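You operate a simulated robot arm through the tools that you are given. There is no shell and no other tool. Be economical: measure what you need, move in short steps, check, and stop when the job is done.

Carry out the task below with a simulated robot arm. There is one attempt and no reset: what you move stays moved.

TASK
On the console top, set the blue bowl inside the yellow one.
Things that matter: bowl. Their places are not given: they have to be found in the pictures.

It is judged by the outcome, as a careful person would: the job done as asked, and still so three seconds after it is handed in. It fails if anything else is knocked over, pushed out of place, dropped, spilled or broken.

THE ROBOT
A 7-joint arm with a two-finger parallel gripper, fixed in place. Base frame: the origin is at the foot of the arm, x ahead of it, y to its left, z up; the work surface is at about z = 0.82. Lengths are in m, angles in degrees, forces in N, time in s.
With the tool pointing down near the work surface it reaches from about 0.3 to 0.7 m from the base axis. Its first joint turns from -66.0 to 66.0 degrees. Payload 1.57 kg.
Tool frame: the origin (TCP) lies between the finger pads and is the grasp point; the fingertips stand 0.03 m ahead of it; z points along the fingers, y is the line along which they close. The gripper opens to 0.11 m. The fingers are 0.024 m wide and 0.012 m thick; the gripper's body (0.048 by 0.112 m) begins 0.078 m behind the TCP.
Orientation is that of the tool frame in the base frame, as [roll, pitch, yaw] about the fixed x, y, z axes, in that order (R = Rz(yaw) Ry(pitch) Rx(roll)). With the fingers straight down and closing along the base's y, the tool's x points along the base's -x, its y along +y and its z along -z.

THE INTERFACE
- The arm moves only by the tool apply_moves. Its argument "rows" is a list of rows, each a list of 7 numbers: the shift along the base's x, y, z in units of 200 mm (1.0 is 200 mm), then the turn, a rotation vector about the base's x, y, z in units of 45 degrees (1.0 is 45 degrees), then the gripper command, from -1 (fully open) to 1 (shut), values between in proportion. In form: [[dx, dy, dz, rx, ry, rz, jaw], ...]. A call has 1 to 10 rows; each row is the pose to reach, as a shift and turn from the pose commanded when the call began. A call with a number of a shift or a turn outside -1 to 1 is refused whole. A row lasts 0.2 s, in which the tool goes at most 0.05 m and 8.6 degrees; a call with a longer step from one row to the next is refused whole, and so is a gripper value outside its range. A pose out of reach is approached as far as the arm can. The call stops where the force on the tool passes 40 N (or 10 N more than at its start, if that is more) or the arm is blocked; 0.2 s more then pass. The fingers move at their own pace (about 0.108 m/s each) and stop on an object; they squeeze with about 41 N. The grip force told is the motor's: it shows also when the fingers shut on nothing. Time passes only in rows, and 0.2 s behind the last, so rows that repeat a pose let the fingers close. It gives the time, the measured TCP pose, the force on the tool (base axes), the opening and the grip force at its end, in the units of the frame above (readings bear some noise).
- Cameras (640 x 400 px; columns grow to the right, rows downward): "scene" is fixed at [0.1625, -0.3753, 1.4341]; the picture's right is [0.88, -0.47, 0.00], its down [-0.21, -0.40, -0.89] and it looks along [0.42, 0.79, -0.45] (base axes); focal length 358 px, centre (320, 200). "wrist" rides on the gripper at [-0.036, 0, -0.08] in the tool frame; the picture's right is [0.00, -1.00, 0.00], its down [0.97, 0.00, -0.24] and it looks along [0.24, 0.00, 0.97] (tool axes); focal length 218 px, centre (320, 200).
- get_image(camera): a new picture of that camera. No time passes.
- pixel_to_xyz(camera, pixels): for up to 12 pixels [column, row] of the newest picture of that camera ("zoom" is the newest enlarged one), the place [x, y, z] in the base frame of the surface seen there, good to about 0.002 m, but the place of the scene camera against the robot may be out by one fixed shift of up to 0.025 m in any direction. No time passes.
- inspect(camera, box): a new picture of the part [left, top, right, bottom] of that camera's present view, enlarged. No time passes.
- sign_off(): hands the job in; it is judged then, once.

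Work in short steps. Measure before you move; look again where a grasp or a placing could have gone wrong, and mend it. You have 60 turns and 20 pictures in all, the two below and enlarged ones among them. Open the gripper and draw the arm clear of the work before you hand the job in, unless the task says otherwise; then end with one line.

The tools are called after "Request:" as a command line: name --pt "numbers of a row" for each row, then --argument value for the rest, lists and objects as JSON in quotes. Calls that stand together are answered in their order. apply_moves: Moves the arm, as the interface text tells. Its arguments: {"type":"object","properties":{"rows":{"type":"array"}},"required":["rows"]} The other tools are called the same way: get_image (camera) takes a picture; pixel_to_xyz (camera, pixels) gives the place of the surface under pixels of a picture; inspect (camera, box) takes an enlarged picture of a part of a camera's view; sign_off () hands the job in.

At the start:

```text
time_s: 0.0
eef_pos: [0.3525, 0.1227, 1.1265]
tcp_rot: [-179.9, 0.0, 180.0]
ft_force: [-0.4, -0.8, 0.1]
finger_gap: 0.1103
grip_force: 0.0
```

scene: 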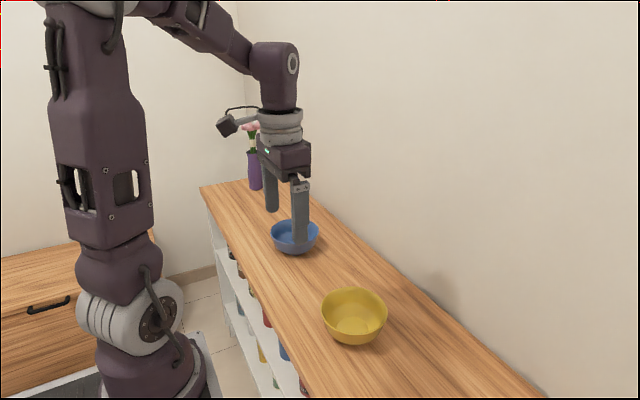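
wrist: 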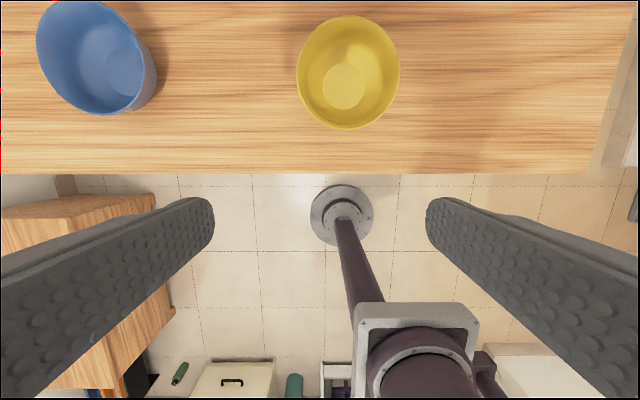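

The wrist picture shows the blue bowl around (97,58) and the yellow one around (348,72). I measure points on their rims and floors.

Request:
pixel_to_xyz --camera "wrist" --pixels '[[343, 86], [348, 128], [299, 72], [398, 72], [350, 18], [125, 70], [40, 30], [153, 75], [100, 113], [85, 3], [220, 100], [480, 120]]'

Request:
inspect --camera "wrist" --box '[0, 0, 420, 180]'

Request:
inspect --camera "scene" --box '[230, 170, 430, 360]'

```text
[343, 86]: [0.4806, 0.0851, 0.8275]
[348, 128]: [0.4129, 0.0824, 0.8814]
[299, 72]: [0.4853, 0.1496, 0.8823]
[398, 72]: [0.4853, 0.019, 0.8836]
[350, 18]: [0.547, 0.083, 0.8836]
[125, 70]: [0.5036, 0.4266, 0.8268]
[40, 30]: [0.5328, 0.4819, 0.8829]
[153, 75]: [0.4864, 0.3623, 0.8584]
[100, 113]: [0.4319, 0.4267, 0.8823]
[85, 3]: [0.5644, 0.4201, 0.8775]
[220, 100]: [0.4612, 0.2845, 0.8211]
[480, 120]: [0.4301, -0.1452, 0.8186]
```

```text
1.52 times, centred on (210, 90) of wrist
```

zoom: 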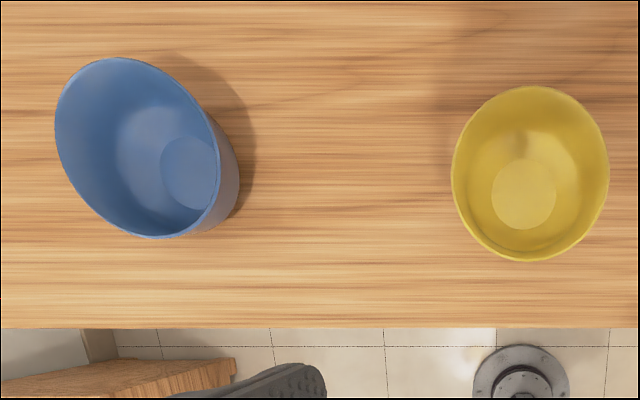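

```text
2.11 times, centred on (330, 265) of scene
```

zoom: 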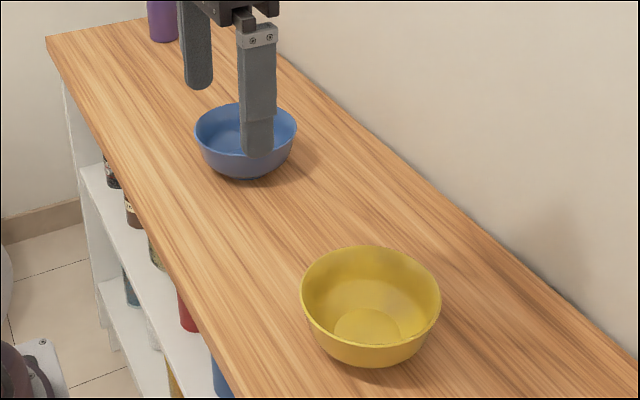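

Yellow's centre is about (0.480, 0.084), with the rim at z=0.884. Blue is about (0.50, 0.42). I move closer to blue to measure it well.

Request:
apply_moves --pt "0.12 0.165 -0.02 0 0 0 -1" --pt "0.24 0.33 -0.04 0 0 0 -1" --pt "0.36 0.5 -0.06 0 0 0 -1" --pt "0.48 0.665 -0.08 0 0 0 -1" --pt "0.6 0.83 -0.1 0 0 0 -1" --pt "0.72 1.0 -0.13 0 0 0 -1" --pt "0.72 1.0 -0.13 0 0 0 -1"

Request:
get_image --camera "wrist"

```text
time_s: 1.6
eef_pos: [0.4981, 0.3234, 1.0989]
tcp_rot: [-179.9, 0.1, -180.0]
ft_force: [0.5, 0.6, 0.0]
finger_gap: 0.1101
grip_force: 0.1
```

```text
15 pictures are left
```

wrist: 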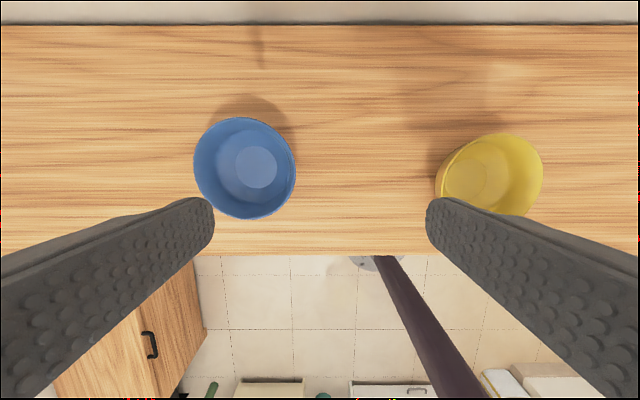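

Blue now sits at about (245,168). I measure its rim and its wall slope along a row.

Request:
inspect --camera "wrist" --box '[180, 105, 310, 230]'

Request:
pixel_to_xyz --camera "wrist" --pixels '[[195, 165], [294, 165], [245, 118], [243, 218], [290, 166], [286, 166], [280, 166], [274, 166], [255, 166], [202, 166], [210, 166], [222, 166]]'

```text
3.20 times, centred on (245, 168) of wrist
```

zoom: 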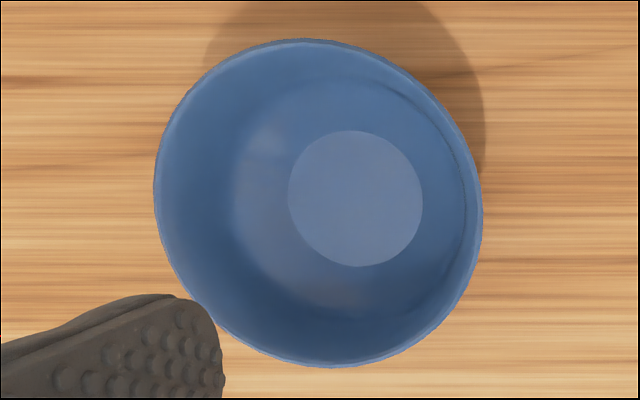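

```text
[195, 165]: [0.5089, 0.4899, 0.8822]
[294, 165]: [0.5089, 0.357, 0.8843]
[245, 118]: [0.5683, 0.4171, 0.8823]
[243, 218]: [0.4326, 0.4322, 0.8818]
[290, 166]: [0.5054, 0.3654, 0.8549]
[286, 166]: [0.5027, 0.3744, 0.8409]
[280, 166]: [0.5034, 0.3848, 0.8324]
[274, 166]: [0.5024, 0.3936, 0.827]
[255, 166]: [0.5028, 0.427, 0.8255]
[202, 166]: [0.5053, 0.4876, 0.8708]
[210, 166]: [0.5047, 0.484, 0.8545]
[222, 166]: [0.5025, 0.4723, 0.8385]
```

The blue bowl's centre is about (0.5005, 0.4235), with outer radius 0.067 and the rim at z 0.883. That is wider than the gripper, so I will pinch its -y wall with the tool tilted about 14° to match the wall. First I move to a pre-grasp pose with the jaws half open.

Request:
apply_moves --pt "0.003 0.02 -0.18 0.08 0 0 -0.2" --pt "0.006 0.04 -0.36 0.16 0 0 -0.2" --pt "0.009 0.06 -0.54 0.24 0 0 -0.2" --pt "0.012 0.083 -0.72 0.311 0 0 -0.2" --pt "0.012 0.083 -0.72 0.311 0 0 -0.2"

Request:
get_image --camera "wrist"

```text
time_s: 2.8
eef_pos: [0.4991, 0.339, 0.956]
tcp_rot: [166.0, 0.0, -179.9]
ft_force: [0.1, 0.1, -0.1]
finger_gap: 0.066
grip_force: 0.1
```

```text
13 pictures are left
```

wrist: 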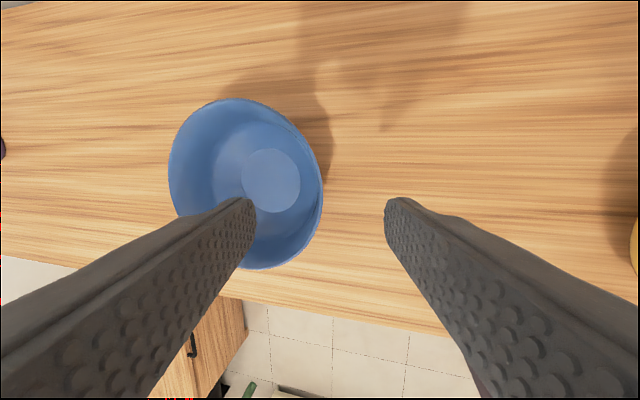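

The left finger is over the bowl's interior and the right one is outside it. I slide in along the tool axis and close.

Request:
apply_moves --pt "0.003 0.026 -0.1 0 0 0 -0.2" --pt "0.005 0.052 -0.2 0 0 0 -0.2" --pt "0.007 0.078 -0.297 0 0 0 -0.2" --pt "0.007 0.078 -0.297 0 0 0 -0.2"

Request:
get_image --camera "wrist"

```text
time_s: 3.8
eef_pos: [0.5012, 0.3544, 0.8968]
tcp_rot: [166.0, 0.0, 179.9]
ft_force: [-0.4, 0.1, -0.4]
finger_gap: 0.0661
grip_force: 0.2
```

```text
12 pictures are left
```

wrist: 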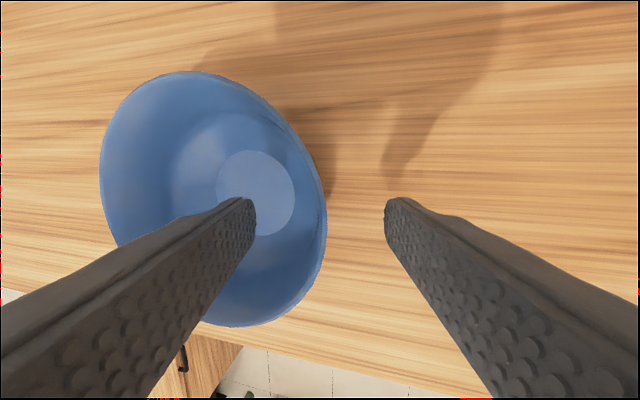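

The wall lies midway between the fingers, so I close them.

Request:
apply_moves --pt "0 0 0 0 0 0 0.3" --pt "0 0 0 0 0 0 0.7" --pt "0 0 0 0 0 0 1" --pt "0 0 0 0 0 0 1" --pt "0 0 0 0 0 0 1"

Request:
get_image --camera "wrist"

```text
time_s: 5.0
eef_pos: [0.5024, 0.3553, 0.897]
tcp_rot: [165.9, 0.0, 180.0]
ft_force: [-0.4, 3.3, 9.3]
finger_gap: 0.0064
grip_force: 26.2
```

```text
11 pictures are left
```

wrist: 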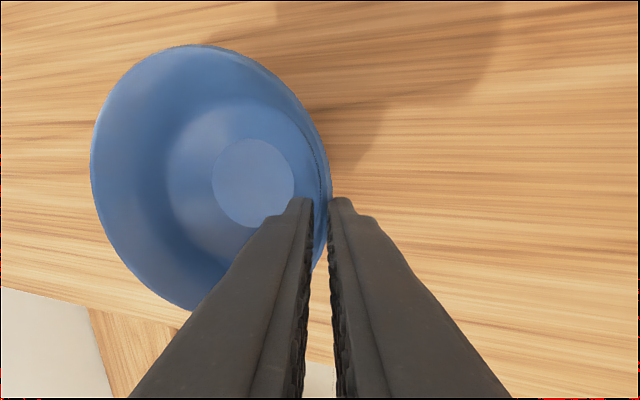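

The jaws hold a 6 mm wall. I lift 0.1 m and check.

Request:
apply_moves --pt "0 0 0.1 0 0 0 1" --pt "0 0 0.25 0 0 0 1" --pt "0 0 0.4 0 0 0 1" --pt "0 0 0.55 0 0 0 1" --pt "0 0 0.55 0 0 0 1"

Request:
get_image --camera "wrist"

Request:
pixel_to_xyz --camera "wrist" --pixels '[[253, 182], [232, 150], [270, 200], [92, 165], [195, 46], [130, 265], [325, 160]]'

```text
time_s: 6.2
eef_pos: [0.5005, 0.3547, 1.0084]
tcp_rot: [166.0, -0.1, 180.0]
ft_force: [0.3, -0.2, -2.8]
finger_gap: 0.0032
grip_force: 24.5
```

```text
10 pictures are left
```

wrist: 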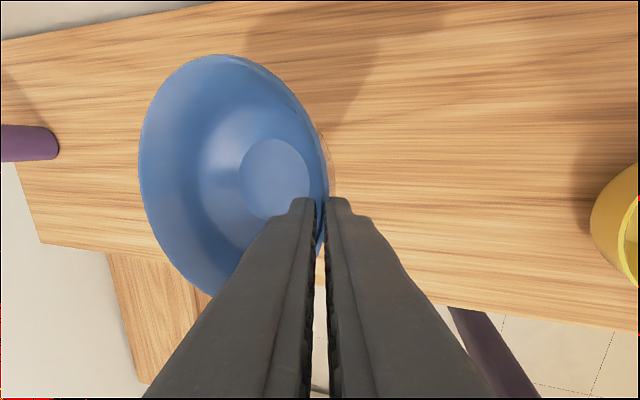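

```text
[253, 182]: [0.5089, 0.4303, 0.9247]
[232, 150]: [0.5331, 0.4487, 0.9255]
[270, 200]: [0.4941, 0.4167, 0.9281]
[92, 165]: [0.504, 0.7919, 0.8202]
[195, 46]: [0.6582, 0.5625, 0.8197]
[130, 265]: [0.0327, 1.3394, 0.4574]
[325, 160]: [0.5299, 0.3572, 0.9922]
```

The bowl is held, and the wall is now flush at 3.2 mm, but it sagged a little. I measure its tilt.

Request:
pixel_to_xyz --camera "wrist" --pixels '[[142, 160], [150, 205], [150, 125], [215, 57], [250, 66], [205, 288], [245, 178], [300, 178], [275, 145], [268, 213], [318, 130], [190, 270]]'

Request:
inspect --camera "scene" --box '[230, 120, 430, 360]'

```text
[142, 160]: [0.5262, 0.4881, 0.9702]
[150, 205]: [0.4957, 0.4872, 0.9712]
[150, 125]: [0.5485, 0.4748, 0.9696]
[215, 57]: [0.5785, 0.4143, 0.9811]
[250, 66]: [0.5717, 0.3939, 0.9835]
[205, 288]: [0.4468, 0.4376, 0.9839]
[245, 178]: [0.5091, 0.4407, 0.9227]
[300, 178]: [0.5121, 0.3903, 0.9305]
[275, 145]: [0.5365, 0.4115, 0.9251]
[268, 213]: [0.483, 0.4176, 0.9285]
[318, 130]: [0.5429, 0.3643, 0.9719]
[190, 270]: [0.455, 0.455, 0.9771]
```

```text
1.67 times, centred on (330, 240) of scene
```

zoom: 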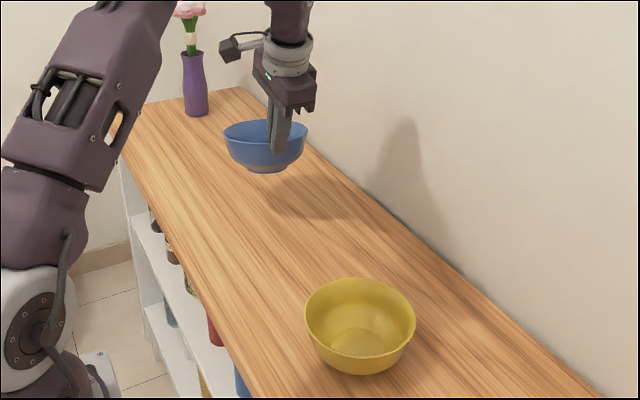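

The bowl tilts about 9° down toward +y and about 3.5° down toward +x. I level it, raise it and start moving toward yellow.

Request:
apply_moves --pt "0 0 0.1 0.07 -0.03 0 1" --pt "0 0 0.2 0.14 -0.06 0 1" --pt "0 -0.05 0.2 0.196 -0.08 0 1" --pt "-0.03 -0.2 0.2 0.196 -0.08 0 1" --pt "-0.06 -0.36 0.2 0.196 -0.08 0 1" --pt "-0.09 -0.52 0.2 0.196 -0.08 0 1" --pt "-0.12 -0.68 0.2 0.196 -0.08 0 1" --pt "-0.15 -0.84 0.2 0.196 -0.08 0 1" --pt "-0.17 -1.0 0.2 0.196 -0.08 0 1" --pt "-0.17 -1.0 0.2 0.196 -0.08 0 1"

Request:
apply_moves --pt "0 -0.14 0 0 0 0 1" --pt "0 -0.28 0 0 0 0 1" --pt "0 -0.42 0 0 0 0 1" --pt "0 -0.56 0 0 0 0 1" --pt "0 -0.71 0 0 0 0 1" --pt "0 -0.71 0 0 0 0 1"

Request:
get_image --camera "wrist"

Request:
inspect --camera "scene" --box '[250, 190, 450, 360]'

```text
time_s: 8.4
eef_pos: [0.4662, 0.1531, 1.0475]
tcp_rot: [157.3, 3.6, 179.7]
ft_force: [-0.1, -0.2, -2.2]
finger_gap: 0.0031
grip_force: 24.3
```

```text
time_s: 9.8
eef_pos: [0.4665, 0.0111, 1.0489]
tcp_rot: [157.3, 3.6, 179.6]
ft_force: [0.2, 0.0, -1.6]
finger_gap: 0.0034
grip_force: 23.9
```

```text
8 pictures are left
```

wrist: 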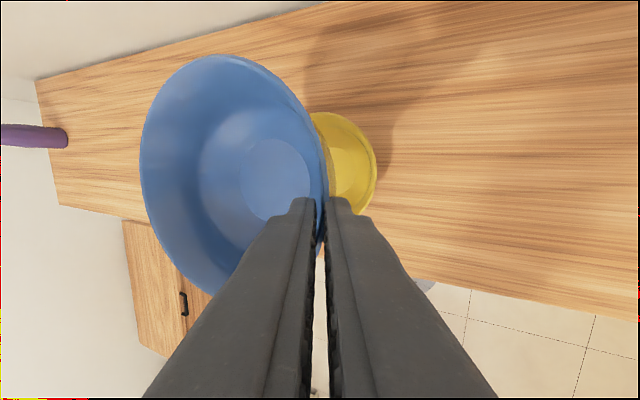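

```text
2.35 times, centred on (350, 275) of scene
```

zoom: 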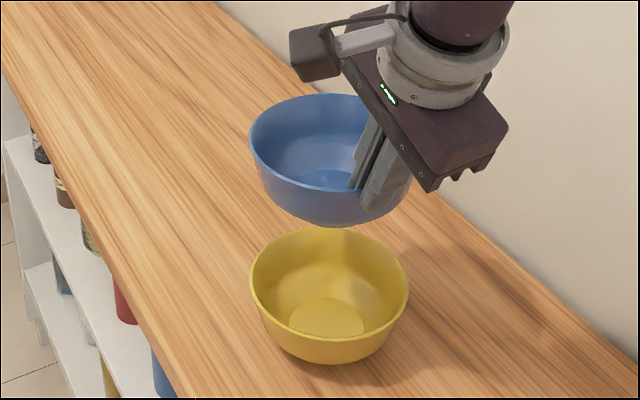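

The blue bowl hangs above yellow. I measure the blue rim and floor to align them, and check the yellow rim on the scene camera.

Request:
pixel_to_xyz --camera "wrist" --pixels '[[142, 155], [150, 205], [152, 120], [218, 57], [250, 66], [200, 285], [245, 178], [300, 178], [275, 145], [268, 213], [374, 180], [322, 130]]'

Request:
pixel_to_xyz --camera "zoom" --pixels '[[252, 285], [407, 288], [350, 231], [330, 337], [252, 150], [325, 96], [305, 212], [330, 178]]'

```text
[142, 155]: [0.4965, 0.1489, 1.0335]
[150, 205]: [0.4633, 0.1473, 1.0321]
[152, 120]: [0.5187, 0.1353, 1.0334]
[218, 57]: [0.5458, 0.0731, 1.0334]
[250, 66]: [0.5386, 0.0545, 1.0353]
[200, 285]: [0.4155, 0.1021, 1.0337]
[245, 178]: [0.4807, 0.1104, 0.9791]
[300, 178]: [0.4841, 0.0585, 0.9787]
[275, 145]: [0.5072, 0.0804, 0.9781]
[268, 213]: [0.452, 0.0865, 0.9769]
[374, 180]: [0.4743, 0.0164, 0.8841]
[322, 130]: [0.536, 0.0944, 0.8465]
```

```text
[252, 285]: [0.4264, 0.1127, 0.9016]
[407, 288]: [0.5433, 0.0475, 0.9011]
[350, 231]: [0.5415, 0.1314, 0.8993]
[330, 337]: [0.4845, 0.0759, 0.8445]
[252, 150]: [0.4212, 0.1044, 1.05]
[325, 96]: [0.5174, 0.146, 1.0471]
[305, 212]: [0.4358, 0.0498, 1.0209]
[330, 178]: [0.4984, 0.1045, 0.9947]
```

Blue is level and centred at (0.480, 0.084), matching yellow's centre. I lower it 0.115 m, then creep to 0.128 m.

Request:
apply_moves --pt "0 0 -0.15 0 0 0 1" --pt "0 0 -0.3 0 0 0 1" --pt "0 0 -0.42 0 0 0 1" --pt "0 0 -0.5 0 0 0 1" --pt "0 0 -0.56 0 0 0 1" --pt "0 0 -0.59 0 0 0 1" --pt "0 0 -0.61 0 0 0 1" --pt "0 0 -0.61 0 0 0 1"

Request:
inspect --camera "scene" --box '[270, 230, 430, 360]'

```text
time_s: 11.6
eef_pos: [0.4667, 0.0131, 0.9243]
tcp_rot: [157.2, 3.7, 179.7]
ft_force: [0.1, -0.3, -2.9]
finger_gap: 0.0033
grip_force: 24.2
```

```text
3.08 times, centred on (350, 295) of scene
```

zoom: 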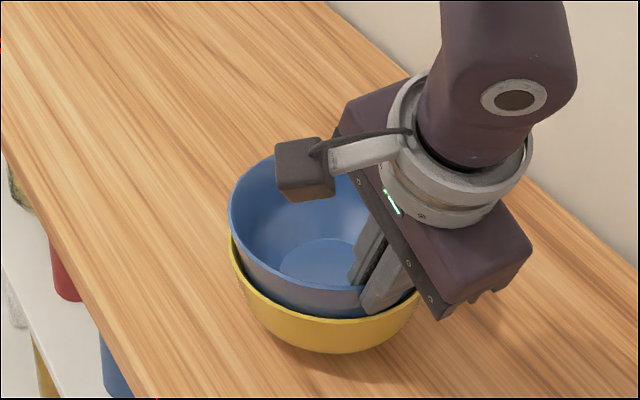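

There is no contact yet and blue is well inside yellow, with its rim at about 0.909. I creep down 6 mm more, watching the force.

Request:
apply_moves --pt "0 -0.005 -0.01 0 0 0 1" --pt "0 -0.005 -0.02 0 0 0 1" --pt "0 -0.005 -0.03 0 0 0 1" --pt "0 -0.005 -0.03 0 0 0 1"

```text
time_s: 12.6
eef_pos: [0.4674, 0.0113, 0.9175]
tcp_rot: [157.2, 3.6, 179.7]
ft_force: [1.8, 1.6, -2.4]
finger_gap: 0.0034
grip_force: 24.5
```

There is light contact at about 0.131 m lowered. I open a little to let it seat.

Request:
apply_moves --pt "0 0 0 0 0 0 0.8" --pt "0 0 0 0 0 0 0.65" --pt "0 0 0 0 0 0 0.5" --pt "0 0 0 0 0 0 0.5"

Request:
get_image --camera "wrist"

```text
time_s: 13.6
eef_pos: [0.4663, 0.0111, 0.9181]
tcp_rot: [157.2, 3.6, 179.7]
ft_force: [-1.4, 0.1, -1.1]
finger_gap: 0.0273
grip_force: 0.0
```

```text
5 pictures are left
```

wrist: 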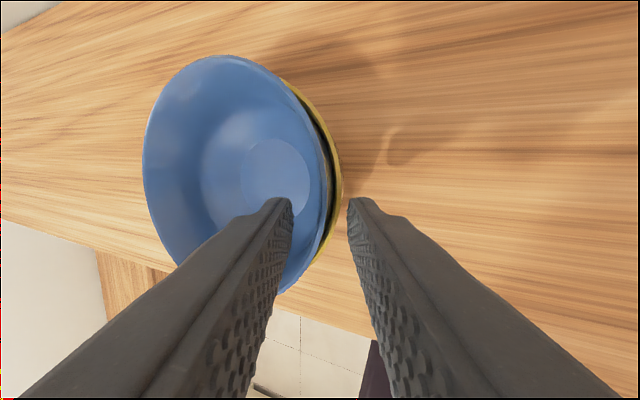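

The blue bowl is released inside yellow, with the fingers clear on both sides. I back out along the tool axis, going up and slightly toward -y.

Request:
apply_moves --pt "0 -0.035 0.09 0 0 0 0.5" --pt "0 -0.075 0.18 0 0 0 0.5" --pt "0 -0.13 0.32 0 0 0 0.5" --pt "0 -0.2 0.5 0 0 0 0.2" --pt "0 -0.25 0.7 -0.15 0.04 0 0" --pt "0 -0.3 0.9 -0.3 0.08 0 -0.5" --pt "0 -0.3 0.9 -0.45 0.08 0 -1" --pt "0 -0.3 0.9 -0.5 0.08 0 -1"

Request:
get_image --camera "wrist"

Request:
inspect --camera "scene" --box '[270, 230, 430, 360]'

Request:
pixel_to_xyz --camera "zoom" --pixels '[[232, 220], [235, 245], [330, 155], [320, 300], [405, 230], [350, 322]]'

```text
time_s: 15.4
eef_pos: [0.4667, -0.0486, 1.0999]
tcp_rot: [179.9, -0.1, -179.6]
ft_force: [-1.2, 0.6, -0.4]
finger_gap: 0.1099
grip_force: 0.1
```

```text
4 pictures are left
```

wrist: 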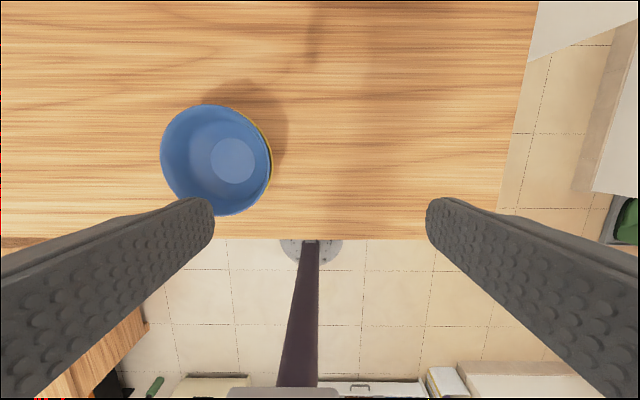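

```text
3.08 times, centred on (350, 295) of scene
```

zoom: 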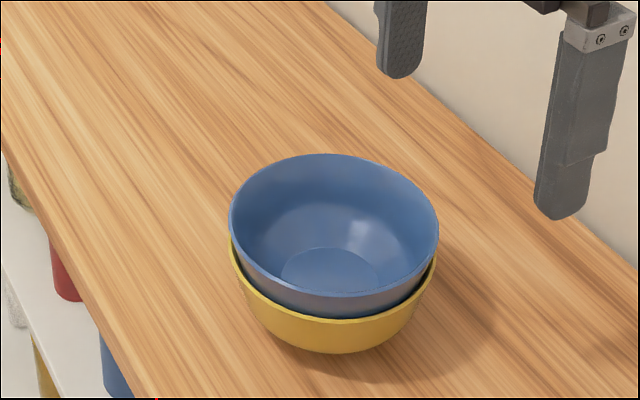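

```text
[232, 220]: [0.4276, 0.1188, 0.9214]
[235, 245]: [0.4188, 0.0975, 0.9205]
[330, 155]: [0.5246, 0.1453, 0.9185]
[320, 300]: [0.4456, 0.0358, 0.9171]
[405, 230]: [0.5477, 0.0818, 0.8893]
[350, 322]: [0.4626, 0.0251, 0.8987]
```

Blue sits level and nested in yellow, with its rim about 18 mm above yellow's. The arm is clear and the gripper open, so I hand the job in.

Request:
sign_off

```text
The job is handed in.
```

The blue bowl is nested level inside the yellow one, the gripper is open and the arm is clear; I saw nothing else disturbed in the last pictures.
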